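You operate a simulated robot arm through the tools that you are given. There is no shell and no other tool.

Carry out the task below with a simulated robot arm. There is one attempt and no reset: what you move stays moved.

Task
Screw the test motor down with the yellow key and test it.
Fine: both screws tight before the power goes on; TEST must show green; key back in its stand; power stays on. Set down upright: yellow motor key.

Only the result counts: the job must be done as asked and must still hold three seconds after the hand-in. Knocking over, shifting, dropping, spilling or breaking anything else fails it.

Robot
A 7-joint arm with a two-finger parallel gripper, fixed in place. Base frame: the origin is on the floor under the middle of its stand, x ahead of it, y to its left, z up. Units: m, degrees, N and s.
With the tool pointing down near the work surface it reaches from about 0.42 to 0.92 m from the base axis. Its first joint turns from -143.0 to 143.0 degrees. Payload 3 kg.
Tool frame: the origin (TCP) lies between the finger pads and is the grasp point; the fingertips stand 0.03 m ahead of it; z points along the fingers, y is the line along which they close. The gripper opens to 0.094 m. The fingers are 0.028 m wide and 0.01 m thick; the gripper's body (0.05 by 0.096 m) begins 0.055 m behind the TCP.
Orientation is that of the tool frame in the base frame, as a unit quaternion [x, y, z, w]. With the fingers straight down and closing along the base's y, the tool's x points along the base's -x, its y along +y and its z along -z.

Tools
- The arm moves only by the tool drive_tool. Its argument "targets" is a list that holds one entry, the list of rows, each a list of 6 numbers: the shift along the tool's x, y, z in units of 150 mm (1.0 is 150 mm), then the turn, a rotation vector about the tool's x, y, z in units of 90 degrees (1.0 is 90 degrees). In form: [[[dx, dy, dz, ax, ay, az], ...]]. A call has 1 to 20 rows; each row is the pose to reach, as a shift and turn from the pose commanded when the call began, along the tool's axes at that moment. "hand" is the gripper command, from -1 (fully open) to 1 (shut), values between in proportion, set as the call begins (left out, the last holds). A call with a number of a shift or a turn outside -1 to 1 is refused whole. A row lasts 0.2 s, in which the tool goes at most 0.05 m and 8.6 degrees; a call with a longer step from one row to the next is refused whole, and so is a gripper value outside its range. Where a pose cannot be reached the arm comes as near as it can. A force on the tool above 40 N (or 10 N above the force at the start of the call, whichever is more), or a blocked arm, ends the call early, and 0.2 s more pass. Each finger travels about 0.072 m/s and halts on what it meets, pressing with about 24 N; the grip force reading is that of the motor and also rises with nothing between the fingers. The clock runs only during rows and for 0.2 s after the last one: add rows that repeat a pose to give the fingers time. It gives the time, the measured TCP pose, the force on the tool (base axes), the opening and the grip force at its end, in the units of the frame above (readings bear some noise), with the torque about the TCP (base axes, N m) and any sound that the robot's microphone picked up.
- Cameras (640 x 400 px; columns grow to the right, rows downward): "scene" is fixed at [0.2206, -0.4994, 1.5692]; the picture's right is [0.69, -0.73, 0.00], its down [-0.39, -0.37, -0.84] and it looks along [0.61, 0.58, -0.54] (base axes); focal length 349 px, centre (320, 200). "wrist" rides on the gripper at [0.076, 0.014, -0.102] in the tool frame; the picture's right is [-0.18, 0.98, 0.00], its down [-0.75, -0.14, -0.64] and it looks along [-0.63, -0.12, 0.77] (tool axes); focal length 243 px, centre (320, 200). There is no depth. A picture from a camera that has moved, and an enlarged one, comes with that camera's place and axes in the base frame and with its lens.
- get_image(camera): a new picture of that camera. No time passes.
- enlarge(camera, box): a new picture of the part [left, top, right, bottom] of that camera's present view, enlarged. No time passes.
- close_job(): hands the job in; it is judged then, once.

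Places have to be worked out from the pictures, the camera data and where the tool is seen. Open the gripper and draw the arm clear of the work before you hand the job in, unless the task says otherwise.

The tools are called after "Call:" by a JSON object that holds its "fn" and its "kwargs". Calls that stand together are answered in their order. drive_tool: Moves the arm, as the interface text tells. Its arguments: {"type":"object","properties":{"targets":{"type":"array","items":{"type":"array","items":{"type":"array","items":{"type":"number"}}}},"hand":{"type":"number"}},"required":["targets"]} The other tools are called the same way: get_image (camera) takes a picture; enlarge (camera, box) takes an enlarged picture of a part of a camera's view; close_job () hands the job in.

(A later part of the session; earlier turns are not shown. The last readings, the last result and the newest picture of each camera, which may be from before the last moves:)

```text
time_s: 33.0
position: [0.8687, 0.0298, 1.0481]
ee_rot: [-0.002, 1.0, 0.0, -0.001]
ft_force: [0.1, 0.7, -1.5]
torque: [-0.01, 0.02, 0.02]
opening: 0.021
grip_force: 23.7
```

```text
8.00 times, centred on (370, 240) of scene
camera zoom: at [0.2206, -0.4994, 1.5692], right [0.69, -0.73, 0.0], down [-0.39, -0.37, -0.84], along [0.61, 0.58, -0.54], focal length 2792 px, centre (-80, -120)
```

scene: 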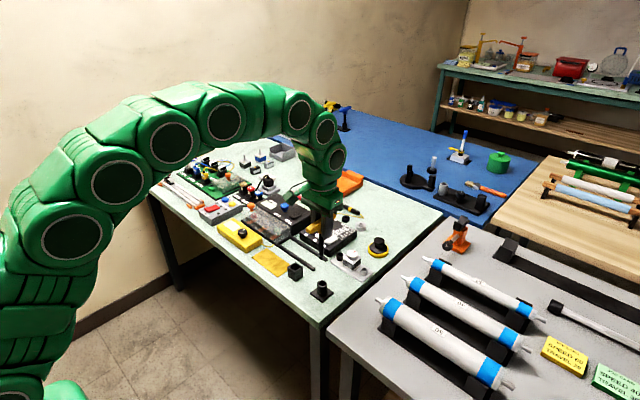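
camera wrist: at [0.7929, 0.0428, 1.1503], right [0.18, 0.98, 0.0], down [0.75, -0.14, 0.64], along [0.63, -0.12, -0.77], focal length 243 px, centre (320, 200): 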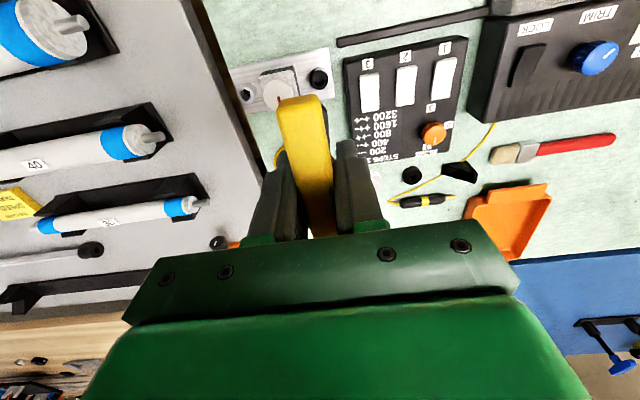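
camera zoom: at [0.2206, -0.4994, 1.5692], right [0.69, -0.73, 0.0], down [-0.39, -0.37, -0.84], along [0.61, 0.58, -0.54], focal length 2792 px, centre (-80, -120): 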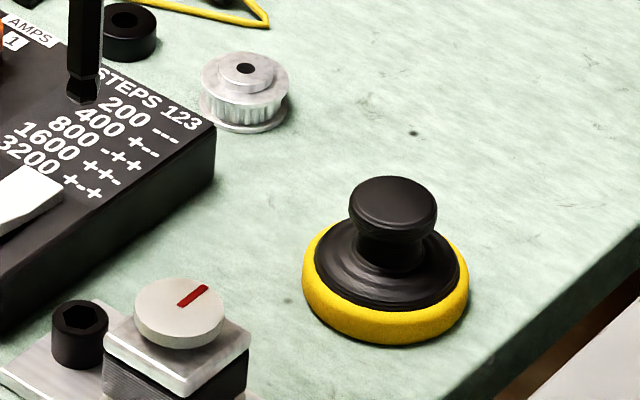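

From the wrist view the socket is about (+1 to +1.7, -2) mm from the TCP. I correct that and turn the key counterclockwise by about 142°, so its hex lines up with the black socket and leaves the most room for tightening.

Call:
{"fn": "drive_tool", "kwargs": {"targets": [[[-0.008, -0.012, 0, 0, 0, -0.088], [-0.008, -0.012, 0, 0, 0, -0.176], [-0.008, -0.012, 0, 0, 0, -0.264], [-0.008, -0.012, 0, 0, 0, -0.352], [-0.008, -0.012, 0, 0, 0, -0.44], [-0.008, -0.012, 0, 0, 0, -0.528], [-0.008, -0.012, 0, 0, 0, -0.616], [-0.008, -0.012, 0, 0, 0, -0.704], [-0.008, -0.012, 0, 0, 0, -0.792], [-0.008, -0.012, 0, 0, 0, -0.792]]]}}

Call:
{"fn": "drive_tool", "kwargs": {"targets": [[[0, 0, 0, 0, 0, -0.088], [0, 0, 0, 0, 0, -0.176], [0, 0, 0, 0, 0, -0.264], [0, 0, 0, 0, 0, -0.352], [0, 0, 0, 0, 0, -0.44], [0, 0, 0, 0, 0, -0.528], [0, 0, 0, 0, 0, -0.616], [0, 0, 0, 0, 0, -0.704], [0, 0, 0, 0, 0, -0.791], [0, 0, 0, 0, 0, -0.791]]]}}

Call:
{"fn": "get_image", "kwargs": {"camera": "wrist"}}

Call:
{"fn": "enlarge", "kwargs": {"camera": "scene", "box": [350, 215, 390, 265]}}

```text
time_s: 35.2
position: [0.8719, 0.0275, 1.0478]
ee_rot: [-0.585, 0.811, 0.0, 0.0]
ft_force: [0.1, 0.0, -1.4]
torque: [0.0, 0.02, -0.02]
opening: 0.0208
grip_force: 24.1
```

```text
time_s: 37.4
position: [0.871, 0.0264, 1.0463]
ee_rot: [0.948, -0.319, -0.001, 0.0]
ft_force: [-0.5, -0.2, -1.3]
torque: [0.0, -0.02, 0.0]
opening: 0.021
grip_force: 24.1
```

```text
taken
camera wrist: at [0.9229, -0.0314, 1.1488], right [-0.74, -0.67, 0.0], down [-0.51, 0.57, 0.64], along [-0.43, 0.48, -0.77], focal length 243 px, centre (320, 200)
```

wrist: 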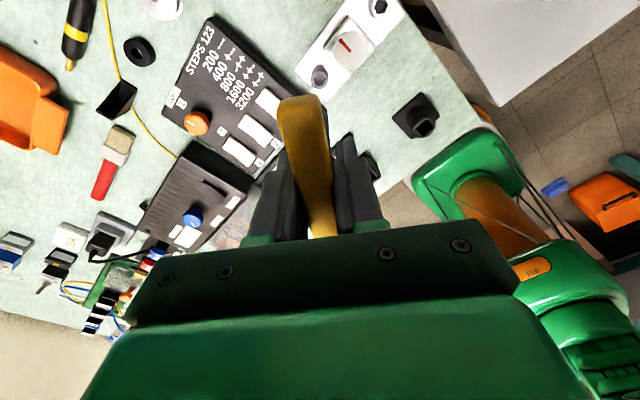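

```text
8.00 times, centred on (370, 240) of scene
camera zoom: at [0.2206, -0.4994, 1.5692], right [0.69, -0.73, 0.0], down [-0.39, -0.37, -0.84], along [0.61, 0.58, -0.54], focal length 2792 px, centre (-80, -120)
```

zoom: 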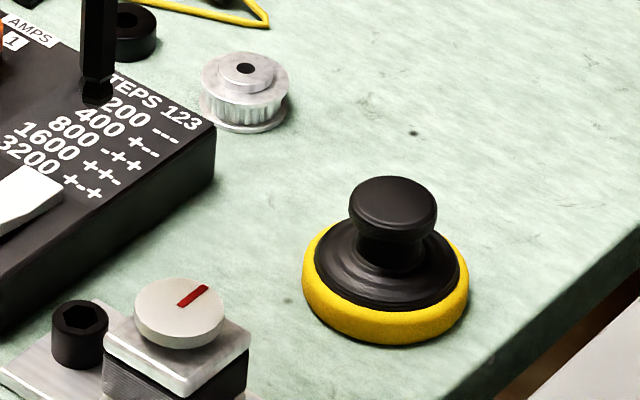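

The stem appears to have shifted about 3 mm more than commanded, so the tip isn't exactly on the TCP axis. I enlarge both views to quantify this.

Call:
{"fn": "enlarge", "kwargs": {"camera": "wrist", "box": [288, 56, 352, 96]}}

Call:
{"fn": "enlarge", "kwargs": {"camera": "scene", "box": [360, 195, 385, 232]}}

Call:
{"fn": "enlarge", "kwargs": {"camera": "scene", "box": [355, 240, 385, 265]}}

```text
10.00 times, centred on (320, 76) of wrist
camera zoom: at [0.9229, -0.0314, 1.1488], right [-0.74, -0.67, 0.0], down [-0.51, 0.57, 0.64], along [-0.43, 0.48, -0.77], focal length 2426 px, centre (320, 1440)
```

zoom: 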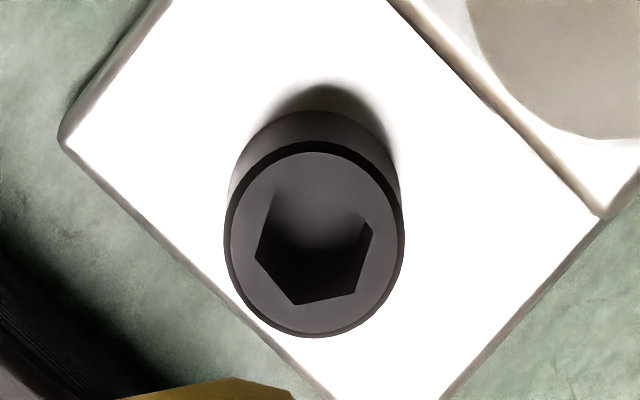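

```text
10.81 times, centred on (372, 214) of scene
camera zoom: at [0.2206, -0.4994, 1.5692], right [0.69, -0.73, 0.0], down [-0.39, -0.37, -0.84], along [0.61, 0.58, -0.54], focal length 3772 px, centre (-248, 54)
```

zoom: 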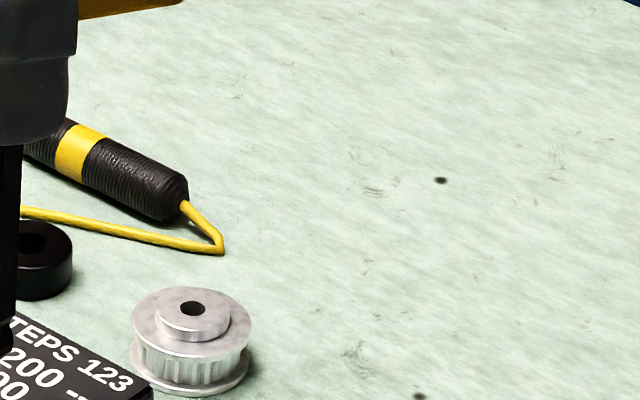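

```text
16.00 times, centred on (370, 252) of scene
camera zoom: at [0.2206, -0.4994, 1.5692], right [0.69, -0.73, 0.0], down [-0.39, -0.37, -0.84], along [0.61, 0.58, -0.54], focal length 5583 px, centre (-480, -640)
```

zoom: 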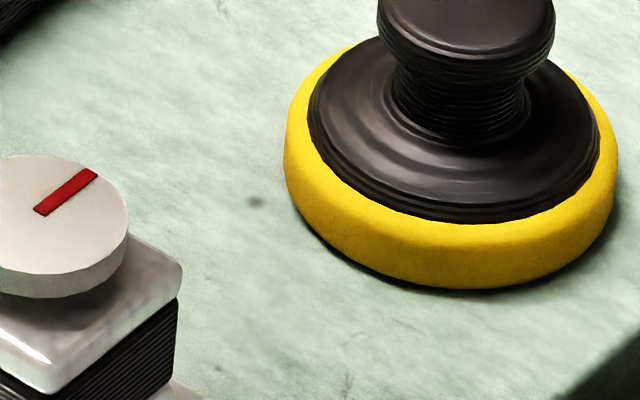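

I mis-set the zoom centre; the stem is at about column 342 of the scene. Zooming there to check the stem's tilt and tip position.

Call:
{"fn": "enlarge", "kwargs": {"camera": "scene", "box": [324, 207, 360, 231]}}

Call:
{"fn": "enlarge", "kwargs": {"camera": "scene", "box": [324, 243, 360, 267]}}

Call:
{"fn": "enlarge", "kwargs": {"camera": "scene", "box": [310, 180, 374, 222]}}

```text
16.00 times, centred on (342, 219) of scene
camera zoom: at [0.2206, -0.4994, 1.5692], right [0.69, -0.73, 0.0], down [-0.39, -0.37, -0.84], along [0.61, 0.58, -0.54], focal length 5583 px, centre (-32, -104)
```

zoom: 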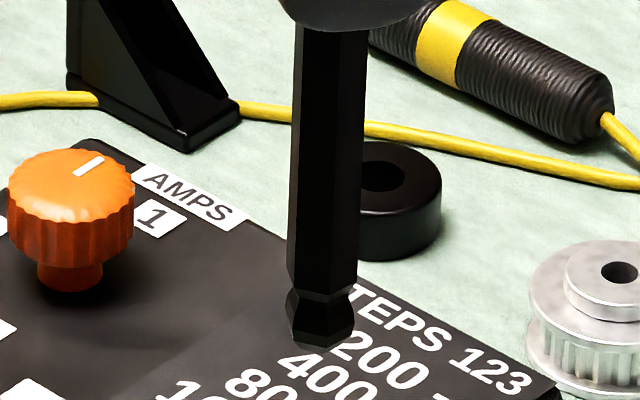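

```text
16.00 times, centred on (342, 255) of scene
camera zoom: at [0.2206, -0.4994, 1.5692], right [0.69, -0.73, 0.0], down [-0.39, -0.37, -0.84], along [0.61, 0.58, -0.54], focal length 5583 px, centre (-32, -680)
```

zoom: 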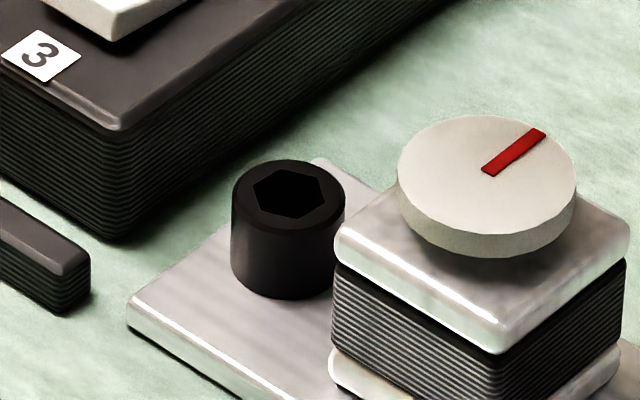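

```text
9.52 times, centred on (342, 201) of scene
camera zoom: at [0.2206, -0.4994, 1.5692], right [0.69, -0.73, 0.0], down [-0.39, -0.37, -0.84], along [0.61, 0.58, -0.54], focal length 3323 px, centre (110, 190)
```

zoom: 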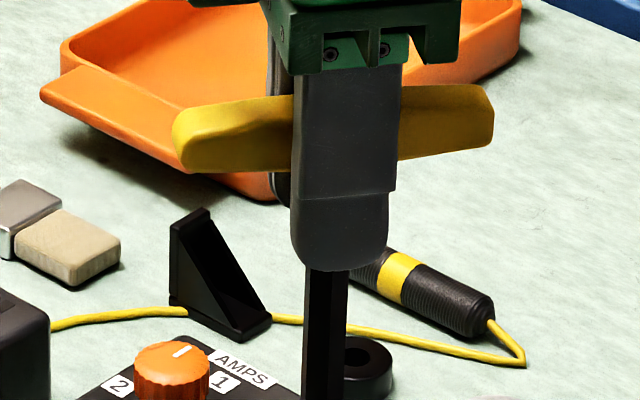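

It's a ball-ended hex key and it hangs nearly vertical; the tip is about 3.3 mm to the picture's right of the screw axis. I correct for that and lower the tip to hover just above the screw.

Call:
{"fn": "drive_tool", "kwargs": {"targets": [[[-0.022, -0.0035, 0.15, 0, 0, 0], [-0.022, -0.0035, 0.3, 0, 0, 0], [-0.022, -0.0035, 0.45, 0, 0, 0], [-0.022, -0.0035, 0.55, 0, 0, 0], [-0.022, -0.0035, 0.6, 0, 0, 0], [-0.022, -0.0035, 0.6, 0, 0, 0]]]}}

Call:
{"fn": "enlarge", "kwargs": {"camera": "scene", "box": [322, 240, 358, 264]}}

Call:
{"fn": "get_image", "kwargs": {"camera": "wrist"}}

```text
time_s: 38.8
position: [0.8683, 0.0298, 0.9579]
ee_rot: [0.947, -0.32, 0.0, 0.0]
ft_force: [0.2, 0.0, -1.7]
torque: [0.0, 0.01, 0.04]
opening: 0.0209
grip_force: 24.3
```

```text
16.00 times, centred on (340, 252) of scene
camera zoom: at [0.2206, -0.4994, 1.5692], right [0.69, -0.73, 0.0], down [-0.39, -0.37, -0.84], along [0.61, 0.58, -0.54], focal length 5583 px, centre (0, -632)
```

zoom: 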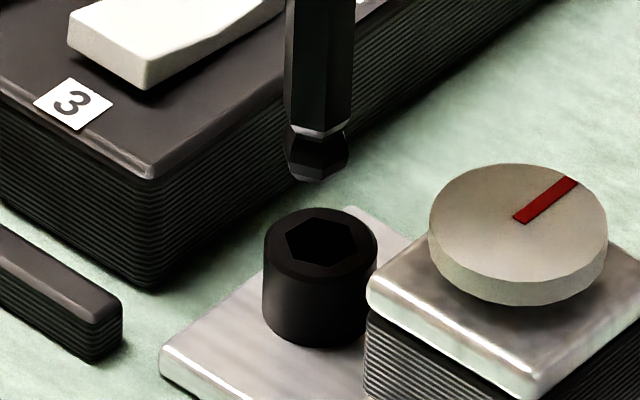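

```text
taken
camera wrist: at [0.921, -0.0277, 1.0597], right [-0.74, -0.67, 0.0], down [-0.51, 0.57, 0.64], along [-0.43, 0.48, -0.77], focal length 243 px, centre (320, 200)
```

wrist: 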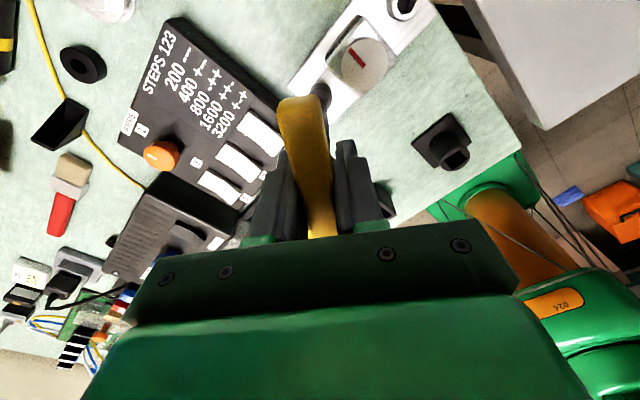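

The tip is now about 1 mm left of the socket in the picture and roughly 15 mm above it. I nudge 1 mm right and go down carefully, watching the force.

Call:
{"fn": "drive_tool", "kwargs": {"targets": [[[0.0066, 0.001, 0.02, 0, 0, 0], [0.0066, 0.001, 0.04, 0, 0, 0], [0.0066, 0.001, 0.06, 0, 0, 0], [0.0066, 0.001, 0.06, 0, 0, 0]]]}}

Call:
{"fn": "enlarge", "kwargs": {"camera": "scene", "box": [322, 240, 358, 264]}}

```text
time_s: 39.8
position: [0.8683, 0.0298, 0.9479]
ee_rot: [0.947, -0.32, 0.001, 0.0]
ft_force: [-0.4, -0.1, -0.4]
torque: [0.0, -0.01, -0.01]
opening: 0.021
grip_force: 23.8
```

```text
16.00 times, centred on (340, 252) of scene
camera zoom: at [0.2206, -0.4994, 1.5692], right [0.69, -0.73, 0.0], down [-0.39, -0.37, -0.84], along [0.61, 0.58, -0.54], focal length 5583 px, centre (0, -632)
```

zoom: 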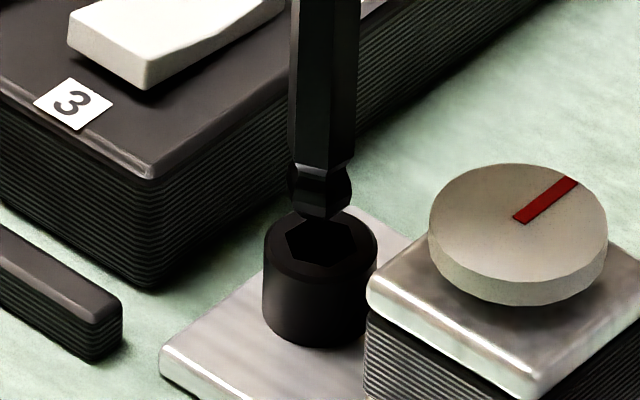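

Column alignment is now good to a fraction of a millimetre, with about 7 mm left to the rim. I continue down in small steps.

Call:
{"fn": "drive_tool", "kwargs": {"targets": [[[0, 0, 0.013, 0, 0, 0], [0, 0, 0.027, 0, 0, 0], [0, 0, 0.027, 0, 0, 0]]]}}

Call:
{"fn": "enlarge", "kwargs": {"camera": "scene", "box": [322, 240, 358, 264]}}

```text
time_s: 40.6
position: [0.869, 0.0288, 0.9441]
ee_rot: [0.947, -0.32, 0.0, 0.0]
ft_force: [-0.5, 0.3, -1.0]
torque: [-0.02, -0.01, -0.02]
opening: 0.021
grip_force: 23.9
```

```text
16.00 times, centred on (340, 252) of scene
camera zoom: at [0.2206, -0.4994, 1.5692], right [0.69, -0.73, 0.0], down [-0.39, -0.37, -0.84], along [0.61, 0.58, -0.54], focal length 5583 px, centre (0, -632)
```

zoom: 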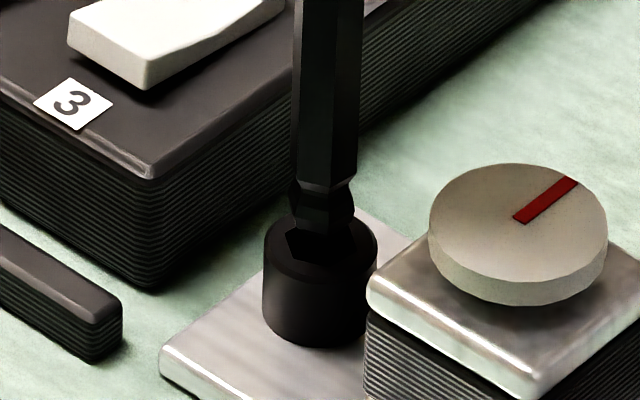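

No contact yet. Another 2 mm at a time.

Call:
{"fn": "drive_tool", "kwargs": {"targets": [[[0, 0, 0.0067, 0, 0, 0], [0, 0, 0.0133, 0, 0, 0], [0, 0, 0.0133, 0, 0, 0]]]}}

Call:
{"fn": "drive_tool", "kwargs": {"targets": [[[0, 0, 0.0067, 0, 0, 0], [0, 0, 0.0133, 0, 0, 0], [0, 0, 0.0133, 0, 0, 0]]]}}

Call:
{"fn": "enlarge", "kwargs": {"camera": "scene", "box": [322, 240, 358, 264]}}

```text
time_s: 41.4
position: [0.8695, 0.029, 0.9418]
ee_rot: [0.947, -0.32, 0.0, 0.0]
ft_force: [-0.9, -0.3, -1.9]
torque: [0.0, 0.04, 0.02]
opening: 0.0211
grip_force: 24.1
```

```text
time_s: 42.2
position: [0.8696, 0.0286, 0.9399]
ee_rot: [0.948, -0.32, 0.001, 0.0]
ft_force: [0.9, 0.9, -0.9]
torque: [0.0, 0.03, -0.02]
opening: 0.021
grip_force: 23.6
```

```text
16.00 times, centred on (340, 252) of scene
camera zoom: at [0.2206, -0.4994, 1.5692], right [0.69, -0.73, 0.0], down [-0.39, -0.37, -0.84], along [0.61, 0.58, -0.54], focal length 5583 px, centre (0, -632)
```

zoom: 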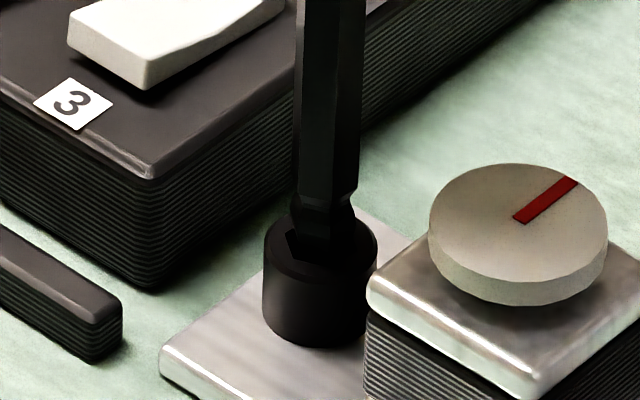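

It seems to be entering the socket with hardly any force. Continuing down.

Call:
{"fn": "drive_tool", "kwargs": {"targets": [[[0, 0, 0.0067, 0, 0, 0], [0, 0, 0.0133, 0, 0, 0], [0, 0, 0.0133, 0, 0, 0]]]}}

Call:
{"fn": "drive_tool", "kwargs": {"targets": [[[0, 0, 0.0067, 0, 0, 0], [0, 0, 0.0133, 0, 0, 0], [0, 0, 0.0133, 0, 0, 0]]]}}

Call:
{"fn": "enlarge", "kwargs": {"camera": "scene", "box": [322, 240, 358, 264]}}

```text
time_s: 43.0
position: [0.8693, 0.029, 0.9378]
ee_rot: [0.947, -0.32, 0.0, 0.0]
ft_force: [-0.9, 0.3, -0.7]
torque: [0.0, 0.01, 0.0]
opening: 0.0209
grip_force: 24.3
```

```text
time_s: 43.8
position: [0.8707, 0.0293, 0.9352]
ee_rot: [0.947, -0.32, 0.0, 0.0]
ft_force: [-0.1, -0.1, -1.2]
torque: [-0.02, 0.0, -0.02]
opening: 0.0212
grip_force: 24.3
```

```text
16.00 times, centred on (340, 252) of scene
camera zoom: at [0.2206, -0.4994, 1.5692], right [0.69, -0.73, 0.0], down [-0.39, -0.37, -0.84], along [0.61, 0.58, -0.54], focal length 5583 px, centre (0, -632)
```

zoom: 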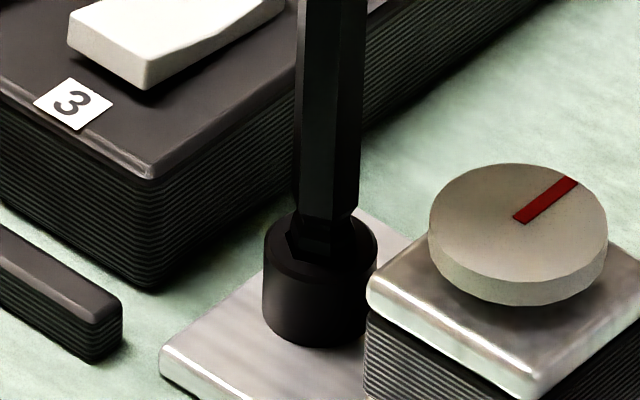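

The ball end is inside the socket with no contact force. I continue down toward the bottom of the socket.

Call:
{"fn": "drive_tool", "kwargs": {"targets": [[[0, 0, 0.0067, 0, 0, 0], [0, 0, 0.0133, 0, 0, 0], [0, 0, 0.0133, 0, 0, 0]]]}}

Call:
{"fn": "drive_tool", "kwargs": {"targets": [[[0, 0, 0.0067, 0, 0, 0], [0, 0, 0.0133, 0, 0, 0], [0, 0, 0.0133, 0, 0, 0]]]}}

Call:
{"fn": "enlarge", "kwargs": {"camera": "scene", "box": [322, 240, 358, 264]}}

```text
time_s: 44.6
position: [0.8695, 0.0277, 0.934]
ee_rot: [0.947, -0.32, 0.0, 0.0]
ft_force: [-0.7, 0.8, 0.5]
torque: [0.09, 0.04, -0.01]
opening: 0.0211
grip_force: 23.8
```

```text
time_s: 45.4
position: [0.8706, 0.027, 0.9314]
ee_rot: [0.948, -0.319, 0.0, 0.0]
ft_force: [-3.8, 2.7, 0.7]
torque: [0.29, 0.42, -0.02]
opening: 0.0209
grip_force: 24.1
```

```text
16.00 times, centred on (340, 252) of scene
camera zoom: at [0.2206, -0.4994, 1.5692], right [0.69, -0.73, 0.0], down [-0.39, -0.37, -0.84], along [0.61, 0.58, -0.54], focal length 5583 px, centre (0, -632)
```

zoom: 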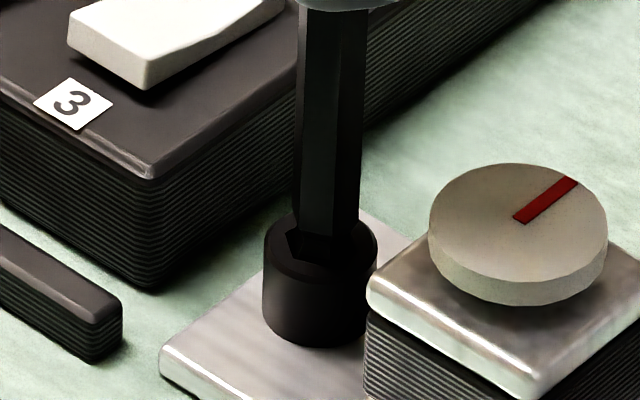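

The key is in, with a small side load on the tip (-3.8, 2.7 N). I relieve it by shifting 0.7 mm along the force and go 2 mm deeper.

Call:
{"fn": "drive_tool", "kwargs": {"targets": [[[-0.0048, 0, 0, 0, 0, 0], [-0.0048, 0, 0, 0, 0, 0], [-0.0048, 0, 0.0067, 0, 0, 0], [-0.0048, 0, 0.0133, 0, 0, 0], [-0.0048, 0, 0.0133, 0, 0, 0]]]}}

Call:
{"fn": "enlarge", "kwargs": {"camera": "scene", "box": [322, 240, 358, 264]}}

```text
time_s: 46.6
position: [0.8693, 0.0285, 0.9301]
ee_rot: [0.948, -0.32, 0.0, 0.0]
ft_force: [2.2, -1.9, -0.3]
torque: [-0.23, -0.28, 0.0]
opening: 0.0211
grip_force: 24.5
```

```text
16.00 times, centred on (340, 252) of scene
camera zoom: at [0.2206, -0.4994, 1.5692], right [0.69, -0.73, 0.0], down [-0.39, -0.37, -0.84], along [0.61, 0.58, -0.54], focal length 5583 px, centre (0, -632)
```

zoom: 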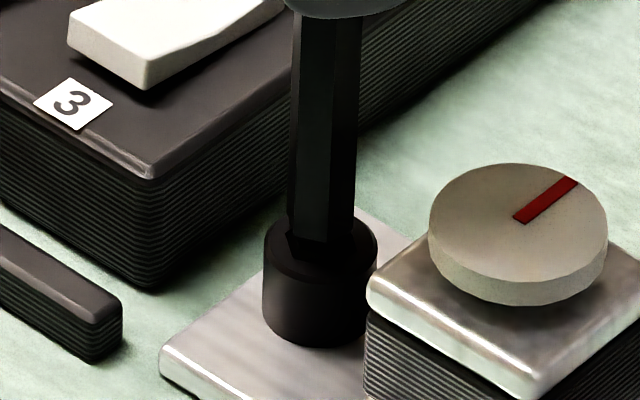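

The side load has reversed, so the centre lies between: I go back 0.27 mm and press down 2 mm more to find the bottom.

Call:
{"fn": "drive_tool", "kwargs": {"targets": [[[0.0018, 0, 0, 0, 0, 0], [0.0018, 0, 0.0067, 0, 0, 0], [0.0018, 0, 0.0133, 0, 0, 0], [0.0018, 0, 0.0133, 0, 0, 0]]]}}

```text
time_s: 47.6
position: [0.8697, 0.029, 0.9275]
ee_rot: [0.947, -0.32, 0.0, 0.0]
ft_force: [-0.4, 0.3, -1.9]
torque: [-0.06, -0.02, -0.03]
opening: 0.0212
grip_force: 24.4
```

Side loads are gone. 2 mm deeper to look for the bottom.

Call:
{"fn": "drive_tool", "kwargs": {"targets": [[[0, 0, 0.0067, 0, 0, 0], [0, 0, 0.0133, 0, 0, 0], [0, 0, 0.0133, 0, 0, 0]]]}}

Call:
{"fn": "enlarge", "kwargs": {"camera": "scene", "box": [322, 240, 358, 264]}}

```text
time_s: 48.4
position: [0.8681, 0.0287, 0.9257]
ee_rot: [0.947, -0.321, 0.0, 0.0]
ft_force: [2.8, -0.6, 0.1]
torque: [0.01, -0.29, -0.03]
opening: 0.0211
grip_force: 24.5
```

```text
16.00 times, centred on (340, 252) of scene
camera zoom: at [0.2206, -0.4994, 1.5692], right [0.69, -0.73, 0.0], down [-0.39, -0.37, -0.84], along [0.61, 0.58, -0.54], focal length 5583 px, centre (0, -632)
```

zoom: 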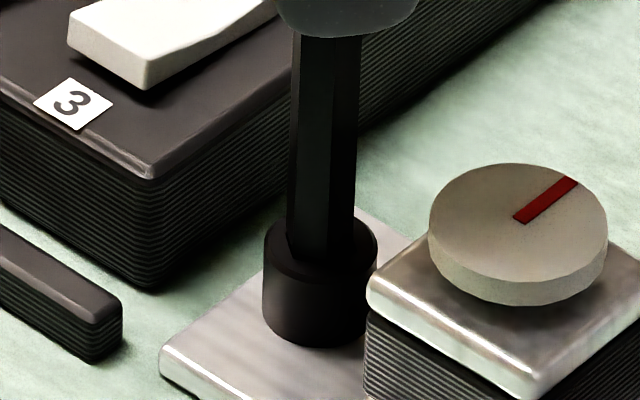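

The stem is seated about 13 mm deep. Now I start tightening: 16° clockwise, and check the torque and the side loads.

Call:
{"fn": "drive_tool", "kwargs": {"targets": [[[0.001, 0, 0, 0, 0, 0.045], [0.001, 0, 0, 0, 0, 0.09], [0.001, 0, 0, 0, 0, 0.135], [0.001, 0, 0, 0, 0, 0.18], [0.001, 0, 0, 0, 0, 0.18]]]}}

Call:
{"fn": "enlarge", "kwargs": {"camera": "scene", "box": [322, 240, 358, 264]}}

```text
time_s: 49.6
position: [0.8699, 0.0299, 0.927]
ee_rot: [0.893, -0.45, 0.001, 0.0]
ft_force: [-2.7, 3.4, -1.6]
torque: [0.42, 0.26, 0.0]
opening: 0.0211
grip_force: 23.7
```

```text
16.00 times, centred on (340, 252) of scene
camera zoom: at [0.2206, -0.4994, 1.5692], right [0.69, -0.73, 0.0], down [-0.39, -0.37, -0.84], along [0.61, 0.58, -0.54], focal length 5583 px, centre (0, -632)
```

zoom: 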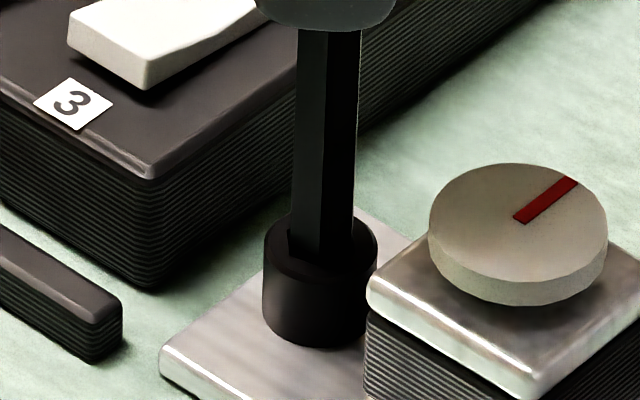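

The torque is still nil, so the screw turns freely, with a 4 N side load along the tool's -x. I keep turning clockwise by 24° while trimming the TCP position against that side load.

Call:
{"fn": "drive_tool", "kwargs": {"targets": [[[-0.002, 0, 0, 0, 0, 0], [-0.0027, 0, 0, 0, 0, 0.045], [-0.0034, 0, 0, 0, 0, 0.09], [-0.004, -0.0003, 0, 0, 0, 0.135], [-0.0047, -0.0005, 0, 0, 0, 0.18], [-0.0054, -0.0007, 0, 0, 0, 0.225], [-0.0061, -0.0009, 0, 0, 0, 0.27], [-0.0061, -0.0009, 0, 0, 0, 0.27]]]}}

Call:
{"fn": "enlarge", "kwargs": {"camera": "scene", "box": [322, 240, 358, 264]}}

```text
time_s: 51.4
position: [0.8686, 0.0303, 0.9253]
ee_rot: [0.778, -0.629, 0.0, 0.0]
ft_force: [2.6, -5.2, 3.4]
torque: [-0.5, -0.34, 0.02]
opening: 0.021
grip_force: 24.2
```

```text
16.00 times, centred on (340, 252) of scene
camera zoom: at [0.2206, -0.4994, 1.5692], right [0.69, -0.73, 0.0], down [-0.39, -0.37, -0.84], along [0.61, 0.58, -0.54], focal length 5583 px, centre (0, -632)
```

zoom: 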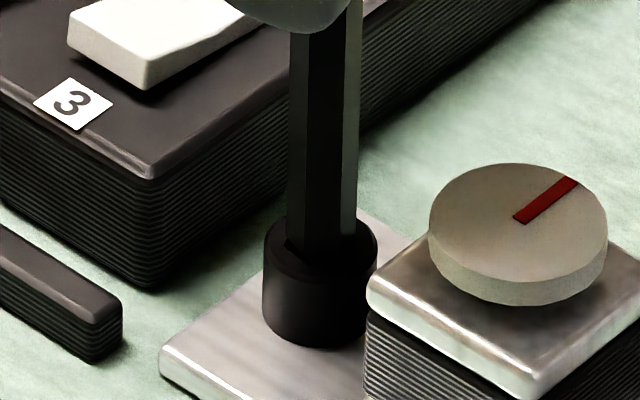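

The compensation was too much (load now +5.6 N along tool x). I move back 0.5 mm and turn on by 16° without compensation.

Call:
{"fn": "drive_tool", "kwargs": {"targets": [[[0.003, 0, 0, 0, 0, 0], [0.003, 0, 0, 0, 0, 0.045], [0.003, 0, 0, 0, 0, 0.09], [0.003, 0, 0, 0, 0, 0.135], [0.003, 0, 0, 0, 0, 0.18], [0.003, 0, 0, 0, 0, 0.18]]]}}

```text
time_s: 52.8
position: [0.8683, 0.0295, 0.9256]
ee_rot: [-0.682, 0.731, 0.0, 0.0]
ft_force: [2.3, 6.0, -2.3]
torque: [0.68, -0.2, 0.02]
opening: 0.021
grip_force: 23.9
```

Side load is now -6 N along tool x, so the key axis lies about 1 mm off the TCP. I centre it and turn on with mild compensation.

Call:
{"fn": "drive_tool", "kwargs": {"targets": [[[-0.003, 0, 0, 0, 0, 0], [-0.0034, 0, 0, 0, 0, 0.045], [-0.0037, 0, 0, 0, 0, 0.09], [-0.0041, 0, 0, 0, 0, 0.135], [-0.0045, 0, 0, 0, 0, 0.18], [-0.0045, 0, 0, 0, 0, 0.18]]]}}

Call:
{"fn": "enlarge", "kwargs": {"camera": "scene", "box": [310, 200, 370, 260]}}

```text
time_s: 54.2
position: [0.8682, 0.0299, 0.9263]
ee_rot: [-0.572, 0.821, 0.0, 0.0]
ft_force: [4.8, 0.6, 0.8]
torque: [0.04, -0.28, 0.55]
opening: 0.0219
grip_force: 23.8
```

```text
6.67 times, centred on (340, 230) of scene
camera zoom: at [0.2206, -0.4994, 1.5692], right [0.69, -0.73, 0.0], down [-0.39, -0.37, -0.84], along [0.61, 0.58, -0.54], focal length 2326 px, centre (187, 0)
```

zoom: 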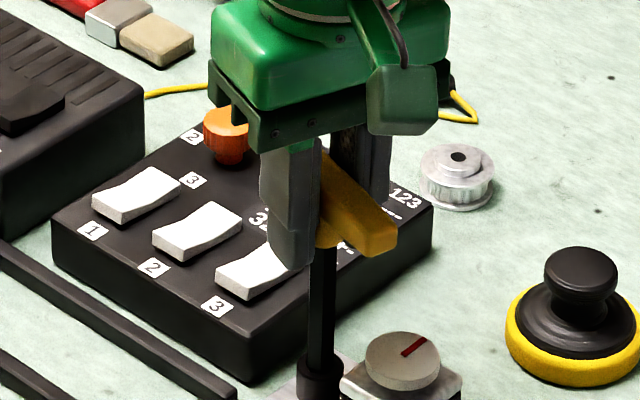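

The turning torque jumped to 0.55 Nm after about 70° of turning: the screw is coming tight. I turn 6° more to see whether it is a firm stop.

Call:
{"fn": "drive_tool", "kwargs": {"targets": [[[0, 0, 0, 0, 0, 0.03], [0, 0, 0, 0, 0, 0.06], [0, 0, 0, 0, 0, 0.06], [0, 0, 0, 0, 0, 0.06]]]}}

Call:
{"fn": "enlarge", "kwargs": {"camera": "scene", "box": [310, 200, 370, 260]}}

```text
time_s: 55.2
position: [0.8676, 0.0302, 0.9258]
ee_rot: [-0.533, 0.846, 0.0, 0.0]
ft_force: [6.2, 0.1, -1.2]
torque: [0.17, -0.27, 0.58]
opening: 0.0236
grip_force: 23.7
```

```text
6.67 times, centred on (340, 230) of scene
camera zoom: at [0.2206, -0.4994, 1.5692], right [0.69, -0.73, 0.0], down [-0.39, -0.37, -0.84], along [0.61, 0.58, -0.54], focal length 2326 px, centre (187, 0)
```

zoom: 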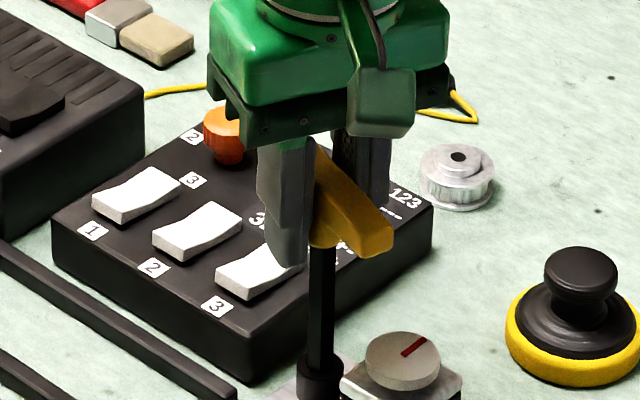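

Opening widens to 23.6 mm while torque stays at 0.58 Nm: the handle no longer follows, so the screw is at its stop. I turn the gripper back about 6.5° to sit flush on the handle and unload.

Call:
{"fn": "drive_tool", "kwargs": {"targets": [[[0, 0, 0, 0, 0, -0.035], [0, 0, 0, 0, 0, -0.072], [0, 0, 0, 0, 0, -0.072], [0, 0, 0, 0, 0, -0.072]]]}}

```text
time_s: 56.2
position: [0.8689, 0.0281, 0.9263]
ee_rot: [-0.579, 0.815, -0.001, 0.0]
ft_force: [2.8, -5.2, -2.3]
torque: [-0.5, -0.03, 0.46]
opening: 0.0212
grip_force: 24.2
```

Some torque (0.46 Nm) remains stored; I turn back 3° more and relieve the side load.

Call:
{"fn": "drive_tool", "kwargs": {"targets": [[[0.0013, -0.0014, 0, 0, 0, -0.018], [0.0013, -0.0014, 0, 0, 0, -0.036], [0.0013, -0.0014, 0, 0, 0, -0.036]]]}}

```text
time_s: 57.0
position: [0.8684, 0.0282, 0.9263]
ee_rot: [-0.602, 0.798, 0.001, 0.0]
ft_force: [2.4, -7.4, -6.3]
torque: [-0.64, -0.06, 0.26]
opening: 0.0212
grip_force: 23.9
```

I continue to unload: 2.5° further back and 0.4 mm along the side force.

Call:
{"fn": "drive_tool", "kwargs": {"targets": [[[0.0012, -0.0007, 0, 0, 0, -0.014], [0.0024, -0.0014, 0, 0, 0, -0.028], [0.0024, -0.0014, 0, 0, 0, -0.028]]]}}

```text
time_s: 57.8
position: [0.8682, 0.0291, 0.9261]
ee_rot: [-0.621, 0.784, 0.0, 0.0]
ft_force: [0.1, -3.2, -0.9]
torque: [-0.29, -0.01, 0.19]
opening: 0.0211
grip_force: 23.5
```

Torque falls linearly as I turn back (0.19 Nm left), so it is elastic wind-up. Another 3.5° brings it to zero.

Call:
{"fn": "drive_tool", "kwargs": {"targets": [[[0.0007, -0.0003, 0, 0, 0, -0.02], [0.0013, -0.0005, 0, 0, 0, -0.039], [0.0013, -0.0005, 0, 0, 0, -0.039]]]}}

```text
time_s: 58.6
position: [0.8686, 0.0293, 0.9249]
ee_rot: [-0.644, 0.765, 0.001, 0.0]
ft_force: [1.8, 1.3, -8.1]
torque: [0.19, -0.22, 0.04]
opening: 0.0211
grip_force: 24.4
```

Unloaded. Now I lift the key straight out, slowly at first.

Call:
{"fn": "drive_tool", "kwargs": {"targets": [[[0, 0, -0.02, 0, 0, 0], [0, 0, -0.04, 0, 0, 0], [0, 0, -0.07, 0, 0, 0], [0, 0, -0.1, 0, 0, 0], [0, 0, -0.15, 0, 0, 0], [0, 0, -0.25, 0, 0, 0], [0, 0, -0.3, 0, 0, 0], [0, 0, -0.3, 0, 0, 0]]]}}

Call:
{"fn": "enlarge", "kwargs": {"camera": "scene", "box": [322, 240, 358, 264]}}

Call:
{"fn": "get_image", "kwargs": {"camera": "wrist"}}

Call:
{"fn": "enlarge", "kwargs": {"camera": "scene", "box": [300, 190, 400, 290]}}

```text
time_s: 60.4
position: [0.8693, 0.0285, 0.9735]
ee_rot: [-0.644, 0.765, 0.0, 0.0]
ft_force: [-0.2, -0.5, -0.9]
torque: [-0.02, 0.0, 0.01]
opening: 0.0212
grip_force: 24.6
```

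```text
16.00 times, centred on (340, 252) of scene
camera zoom: at [0.2206, -0.4994, 1.5692], right [0.69, -0.73, 0.0], down [-0.39, -0.37, -0.84], along [0.61, 0.58, -0.54], focal length 5583 px, centre (0, -632)
```

zoom: 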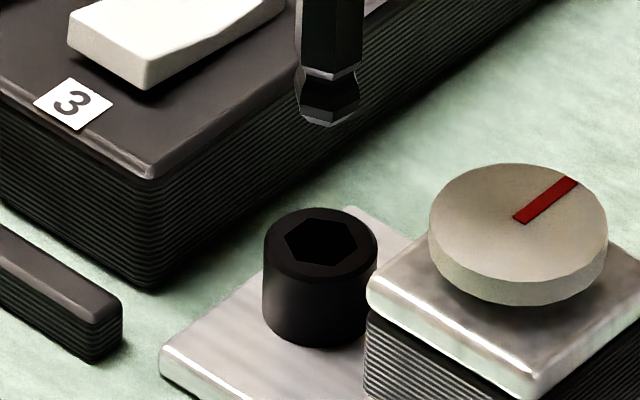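

```text
taken
camera wrist: at [0.8429, -0.0446, 1.0754], right [-0.94, 0.35, 0.0], down [0.27, 0.72, 0.64], along [0.22, 0.6, -0.77], focal length 243 px, centre (320, 200)
```

wrist: 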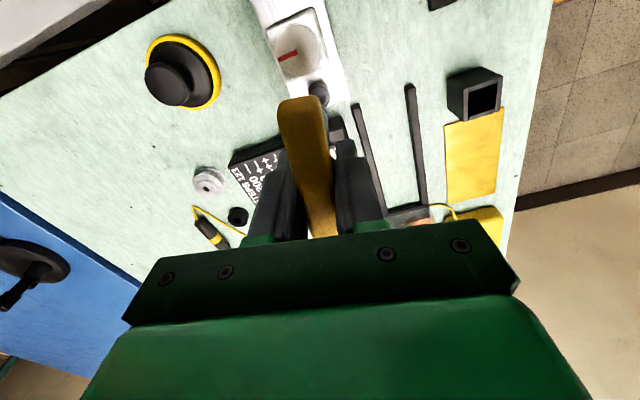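

```text
4.00 times, centred on (350, 240) of scene
camera zoom: at [0.2206, -0.4994, 1.5692], right [0.69, -0.73, 0.0], down [-0.39, -0.37, -0.84], along [0.61, 0.58, -0.54], focal length 1396 px, centre (200, 40)
```

zoom: 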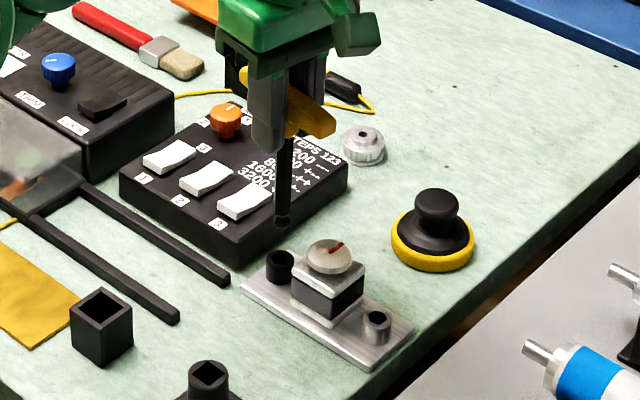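

The key is out and the black screw's socket looks clean. I zoom in on it to compare the hex orientation with before.

Call:
{"fn": "enlarge", "kwargs": {"camera": "scene", "box": [334, 250, 346, 258]}}

Call:
{"fn": "enlarge", "kwargs": {"camera": "wrist", "box": [290, 60, 354, 100]}}

Call:
{"fn": "enlarge", "kwargs": {"camera": "scene", "box": [358, 264, 370, 272]}}

```text
16.00 times, centred on (340, 254) of scene
camera zoom: at [0.2206, -0.4994, 1.5692], right [0.69, -0.73, 0.0], down [-0.39, -0.37, -0.84], along [0.61, 0.58, -0.54], focal length 5583 px, centre (0, -664)
```

zoom: 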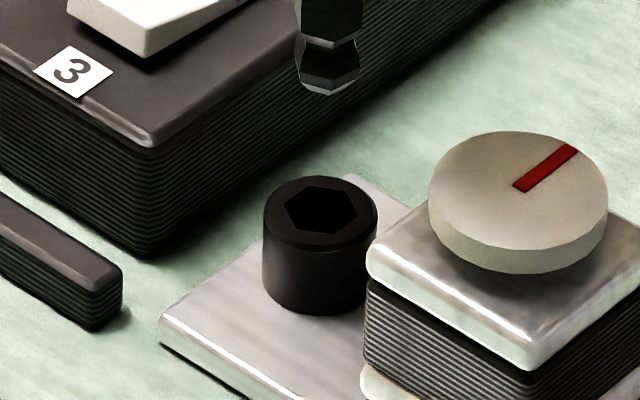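

```text
10.00 times, centred on (322, 80) of wrist
camera zoom: at [0.8429, -0.0446, 1.0754], right [-0.94, 0.35, 0.0], down [0.27, 0.72, 0.64], along [0.22, 0.6, -0.77], focal length 2426 px, centre (300, 1400)
```

zoom: 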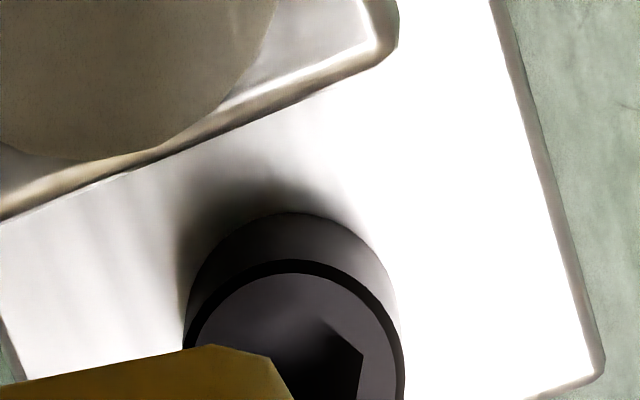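

```text
16.00 times, centred on (364, 268) of scene
camera zoom: at [0.2206, -0.4994, 1.5692], right [0.69, -0.73, 0.0], down [-0.39, -0.37, -0.84], along [0.61, 0.58, -0.54], focal length 5583 px, centre (-384, -888)
```

zoom: 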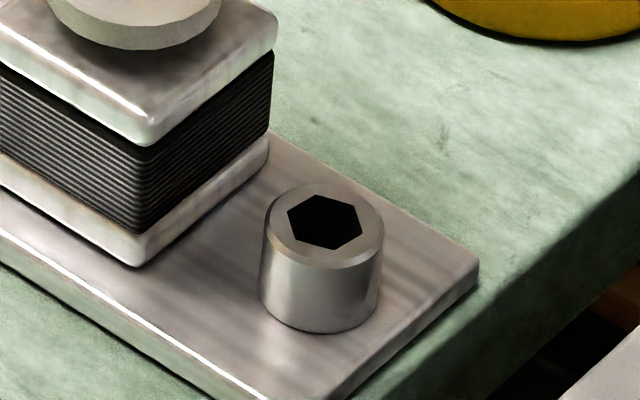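

The tightening of black looks done. The grey socket's hex (49°) suits the present tool angle almost exactly, so I raise the key clear of the knob and shift 95 mm along -y to the grey screw.

Call:
{"fn": "drive_tool", "kwargs": {"targets": [[[0, 0, -0.15, 0, 0, 0], [0, 0, -0.27, 0, 0, 0], [0, 0, -0.27, 0, 0, 0], [0.15, -0.027, -0.27, 0, 0, 0], [0.31, -0.054, -0.27, 0, 0, 0], [0.47, -0.081, -0.27, 0, 0, 0.005], [0.623, -0.108, -0.27, 0, 0, 0.01], [0.623, -0.108, -0.27, 0, 0, 0.01], [0.623, -0.108, -0.27, 0, 0, 0.01]]]}}

Call:
{"fn": "enlarge", "kwargs": {"camera": "scene", "box": [346, 250, 382, 274]}}

Call:
{"fn": "get_image", "kwargs": {"camera": "wrist"}}

```text
time_s: 62.4
position: [0.8686, -0.0677, 1.0124]
ee_rot: [-0.637, 0.771, 0.0, 0.0]
ft_force: [-0.7, -1.3, -1.5]
torque: [-0.03, 0.02, 0.0]
opening: 0.0214
grip_force: 23.9
```

```text
16.00 times, centred on (364, 262) of scene
camera zoom: at [0.2206, -0.4994, 1.5692], right [0.69, -0.73, 0.0], down [-0.39, -0.37, -0.84], along [0.61, 0.58, -0.54], focal length 5583 px, centre (-384, -792)
```

zoom: 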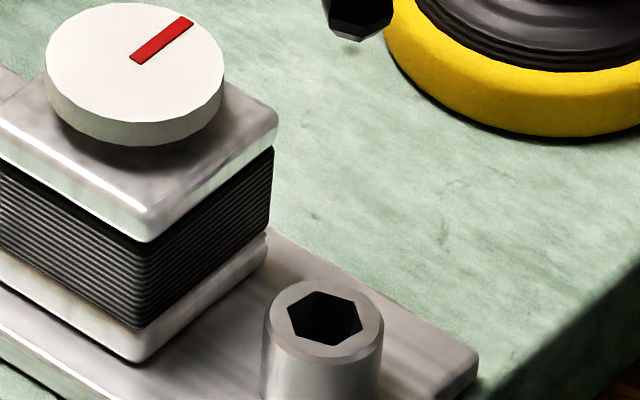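

```text
taken
camera wrist: at [0.8412, -0.1414, 1.1153], right [-0.93, 0.36, 0.0], down [0.28, 0.71, 0.64], along [0.23, 0.6, -0.77], focal length 243 px, centre (320, 200)
```

wrist: 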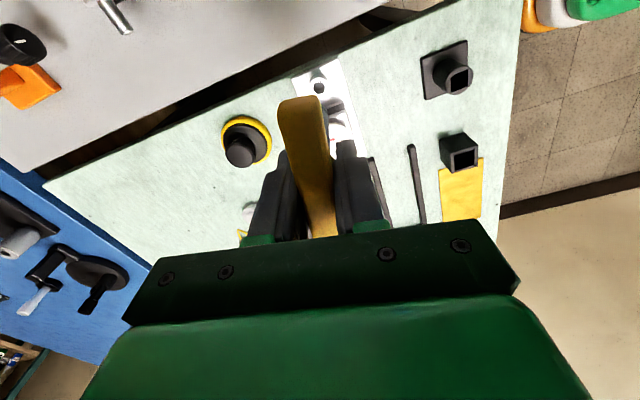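

The tip is above the grey screw to within about 1 mm sideways. I lower it to hover about 9 mm above the socket and check again.

Call:
{"fn": "drive_tool", "kwargs": {"targets": [[[0, 0, 0.13, 0, 0, 0], [0, 0, 0.26, 0, 0, 0], [0, 0, 0.36, 0, 0, 0], [0, 0, 0.4, 0, 0, 0], [0, 0, 0.4, 0, 0, 0]]]}}

Call:
{"fn": "enlarge", "kwargs": {"camera": "scene", "box": [346, 250, 382, 274]}}

```text
time_s: 63.6
position: [0.8691, -0.0674, 0.9523]
ee_rot: [-0.638, 0.77, 0.0, 0.0]
ft_force: [0.4, -0.4, -1.1]
torque: [0.01, 0.0, 0.0]
opening: 0.0213
grip_force: 23.9
```

```text
16.00 times, centred on (364, 262) of scene
camera zoom: at [0.2206, -0.4994, 1.5692], right [0.69, -0.73, 0.0], down [-0.39, -0.37, -0.84], along [0.61, 0.58, -0.54], focal length 5583 px, centre (-384, -792)
```

zoom: 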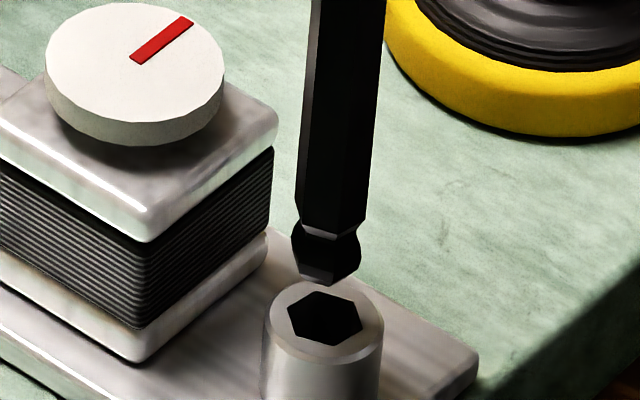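

Aligned sideways to about 0.3 mm. I descend step by step, watching the force.

Call:
{"fn": "drive_tool", "kwargs": {"targets": [[[0, 0, 0.0133, 0, 0, 0], [0, 0, 0.0267, 0, 0, 0], [0, 0, 0.04, 0, 0, 0], [0, 0, 0.04, 0, 0, 0]]]}}

Call:
{"fn": "drive_tool", "kwargs": {"targets": [[[0, 0, 0.0067, 0, 0, 0], [0, 0, 0.0133, 0, 0, 0], [0, 0, 0.0133, 0, 0, 0]]]}}

Call:
{"fn": "drive_tool", "kwargs": {"targets": [[[0, 0, 0.0067, 0, 0, 0], [0, 0, 0.0133, 0, 0, 0], [0, 0, 0.0133, 0, 0, 0]]]}}

Call:
{"fn": "enlarge", "kwargs": {"camera": "scene", "box": [346, 250, 382, 274]}}

```text
time_s: 64.6
position: [0.8694, -0.0658, 0.9451]
ee_rot: [-0.637, 0.771, 0.001, 0.0]
ft_force: [0.9, 0.8, -0.9]
torque: [0.02, 0.01, 0.03]
opening: 0.0208
grip_force: 24.2
```

```text
time_s: 65.4
position: [0.8708, -0.0663, 0.9434]
ee_rot: [-0.638, 0.77, 0.0, 0.001]
ft_force: [-0.1, 0.2, -1.9]
torque: [-0.01, 0.04, 0.0]
opening: 0.0211
grip_force: 23.7
```

```text
time_s: 66.2
position: [0.8695, -0.0666, 0.9403]
ee_rot: [-0.638, 0.77, 0.0, -0.001]
ft_force: [0.0, 0.2, -1.3]
torque: [-0.04, 0.03, 0.01]
opening: 0.021
grip_force: 24.0
```

```text
16.00 times, centred on (364, 262) of scene
camera zoom: at [0.2206, -0.4994, 1.5692], right [0.69, -0.73, 0.0], down [-0.39, -0.37, -0.84], along [0.61, 0.58, -0.54], focal length 5583 px, centre (-384, -792)
```

zoom: 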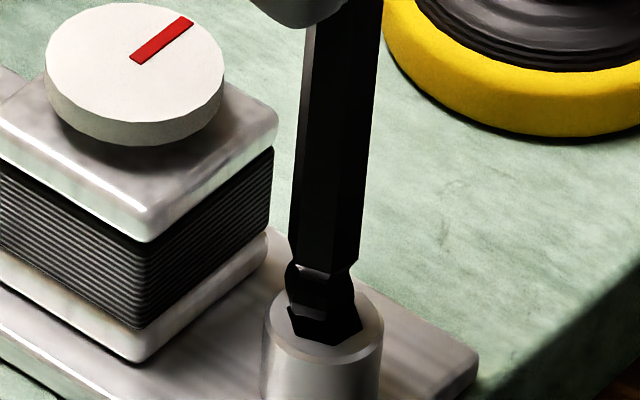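

The ball end is at the rim with no force. I nudge about 0.8 mm to the picture's right (tool frame) and go on down.

Call:
{"fn": "drive_tool", "kwargs": {"targets": [[[0.0027, -0.0047, 0, 0, 0, 0], [0.0027, -0.0047, 0.0067, 0, 0, 0], [0.0027, -0.0047, 0.0133, 0, 0, 0], [0.0027, -0.0047, 0.0133, 0, 0, 0]]]}}

Call:
{"fn": "drive_tool", "kwargs": {"targets": [[[0, 0, 0.0067, 0, 0, 0], [0, 0, 0.0133, 0, 0, 0], [0, 0, 0.0133, 0, 0, 0]]]}}

Call:
{"fn": "enlarge", "kwargs": {"camera": "scene", "box": [346, 250, 382, 274]}}

```text
time_s: 67.2
position: [0.8705, -0.0667, 0.9395]
ee_rot: [-0.638, 0.77, 0.0, 0.0]
ft_force: [0.8, -0.5, -1.0]
torque: [0.02, -0.02, 0.05]
opening: 0.0207
grip_force: 23.9
```

```text
time_s: 68.0
position: [0.8688, -0.0667, 0.9368]
ee_rot: [-0.637, 0.771, 0.0, 0.0]
ft_force: [1.3, 0.4, -1.3]
torque: [0.03, 0.03, 0.05]
opening: 0.0211
grip_force: 24.2
```

```text
16.00 times, centred on (364, 262) of scene
camera zoom: at [0.2206, -0.4994, 1.5692], right [0.69, -0.73, 0.0], down [-0.39, -0.37, -0.84], along [0.61, 0.58, -0.54], focal length 5583 px, centre (-384, -792)
```

zoom: 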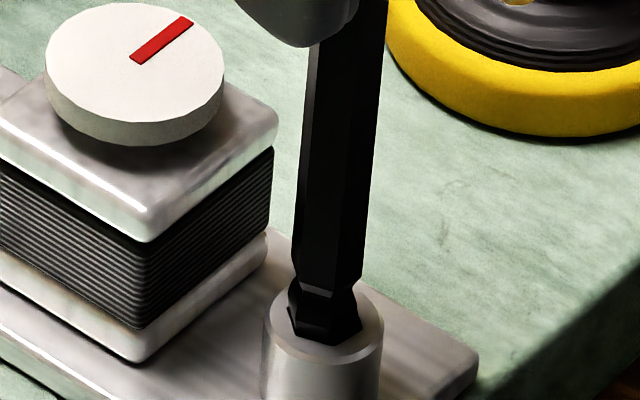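

It is entering well with no load. Continuing down in 2 mm steps.

Call:
{"fn": "drive_tool", "kwargs": {"targets": [[[0, 0, 0.0067, 0, 0, 0], [0, 0, 0.0133, 0, 0, 0], [0, 0, 0.0133, 0, 0, 0]]]}}

Call:
{"fn": "drive_tool", "kwargs": {"targets": [[[0, 0, 0.0067, 0, 0, 0], [0, 0, 0.0133, 0, 0, 0], [0, 0, 0.0133, 0, 0, 0]]]}}

Call:
{"fn": "enlarge", "kwargs": {"camera": "scene", "box": [346, 250, 382, 274]}}

```text
time_s: 68.8
position: [0.8697, -0.067, 0.9359]
ee_rot: [-0.637, 0.771, 0.0, 0.0]
ft_force: [-0.2, 0.7, -1.8]
torque: [-0.01, -0.01, -0.01]
opening: 0.0209
grip_force: 23.5
```

```text
time_s: 69.6
position: [0.8701, -0.0653, 0.9333]
ee_rot: [-0.638, 0.77, 0.0, 0.0]
ft_force: [0.2, -0.1, 0.0]
torque: [-0.13, 0.03, 0.02]
opening: 0.0212
grip_force: 24.0
```

```text
16.00 times, centred on (364, 262) of scene
camera zoom: at [0.2206, -0.4994, 1.5692], right [0.69, -0.73, 0.0], down [-0.39, -0.37, -0.84], along [0.61, 0.58, -0.54], focal length 5583 px, centre (-384, -792)
```

zoom: 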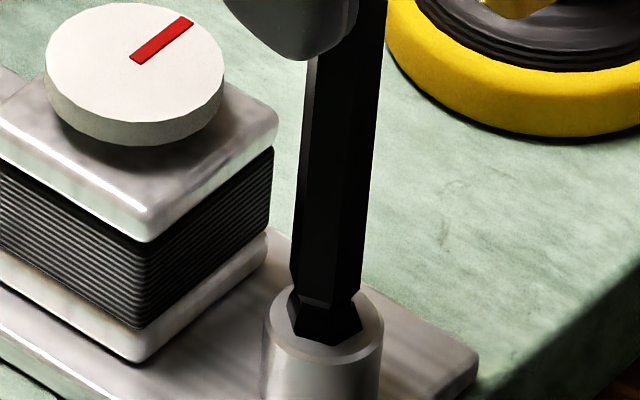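

Still free. Continuing down toward the same depth as on the black screw.

Call:
{"fn": "drive_tool", "kwargs": {"targets": [[[0, 0, 0.0067, 0, 0, 0], [0, 0, 0.0133, 0, 0, 0], [0, 0, 0.0133, 0, 0, 0]]]}}

Call:
{"fn": "drive_tool", "kwargs": {"targets": [[[0, 0, 0.0067, 0, 0, 0], [0, 0, 0.0133, 0, 0, 0], [0, 0, 0.0133, 0, 0, 0]]]}}

Call:
{"fn": "drive_tool", "kwargs": {"targets": [[[0, 0, 0.0067, 0, 0, 0], [0, 0, 0.0133, 0, 0, 0], [0, 0, 0.0133, 0, 0, 0]]]}}

Call:
{"fn": "enlarge", "kwargs": {"camera": "scene", "box": [346, 250, 382, 274]}}

```text
time_s: 70.4
position: [0.8695, -0.0667, 0.9323]
ee_rot: [-0.637, 0.771, 0.0, 0.001]
ft_force: [0.8, -5.2, -0.9]
torque: [-0.45, -0.04, 0.04]
opening: 0.021
grip_force: 23.6
```

```text
time_s: 71.2
position: [0.87, -0.0663, 0.9293]
ee_rot: [-0.638, 0.77, 0.0, -0.001]
ft_force: [0.6, 0.5, -1.5]
torque: [-0.03, -0.03, 0.02]
opening: 0.0211
grip_force: 23.9
```

```text
time_s: 72.0
position: [0.8697, -0.068, 0.9269]
ee_rot: [-0.637, 0.771, 0.0, 0.0]
ft_force: [-0.8, -0.6, -0.8]
torque: [-0.08, 0.0, -0.01]
opening: 0.021
grip_force: 24.1
```

```text
16.00 times, centred on (364, 262) of scene
camera zoom: at [0.2206, -0.4994, 1.5692], right [0.69, -0.73, 0.0], down [-0.39, -0.37, -0.84], along [0.61, 0.58, -0.54], focal length 5583 px, centre (-384, -792)
```

zoom: 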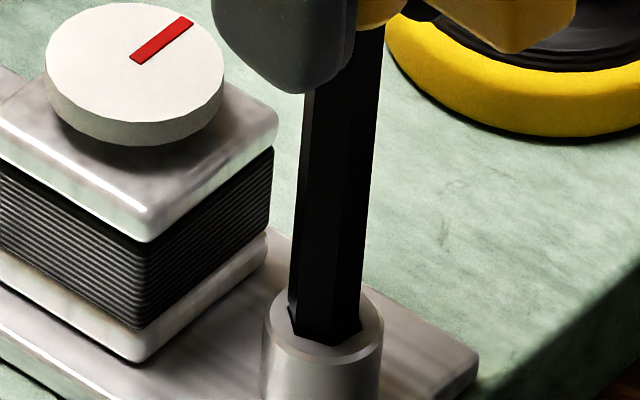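

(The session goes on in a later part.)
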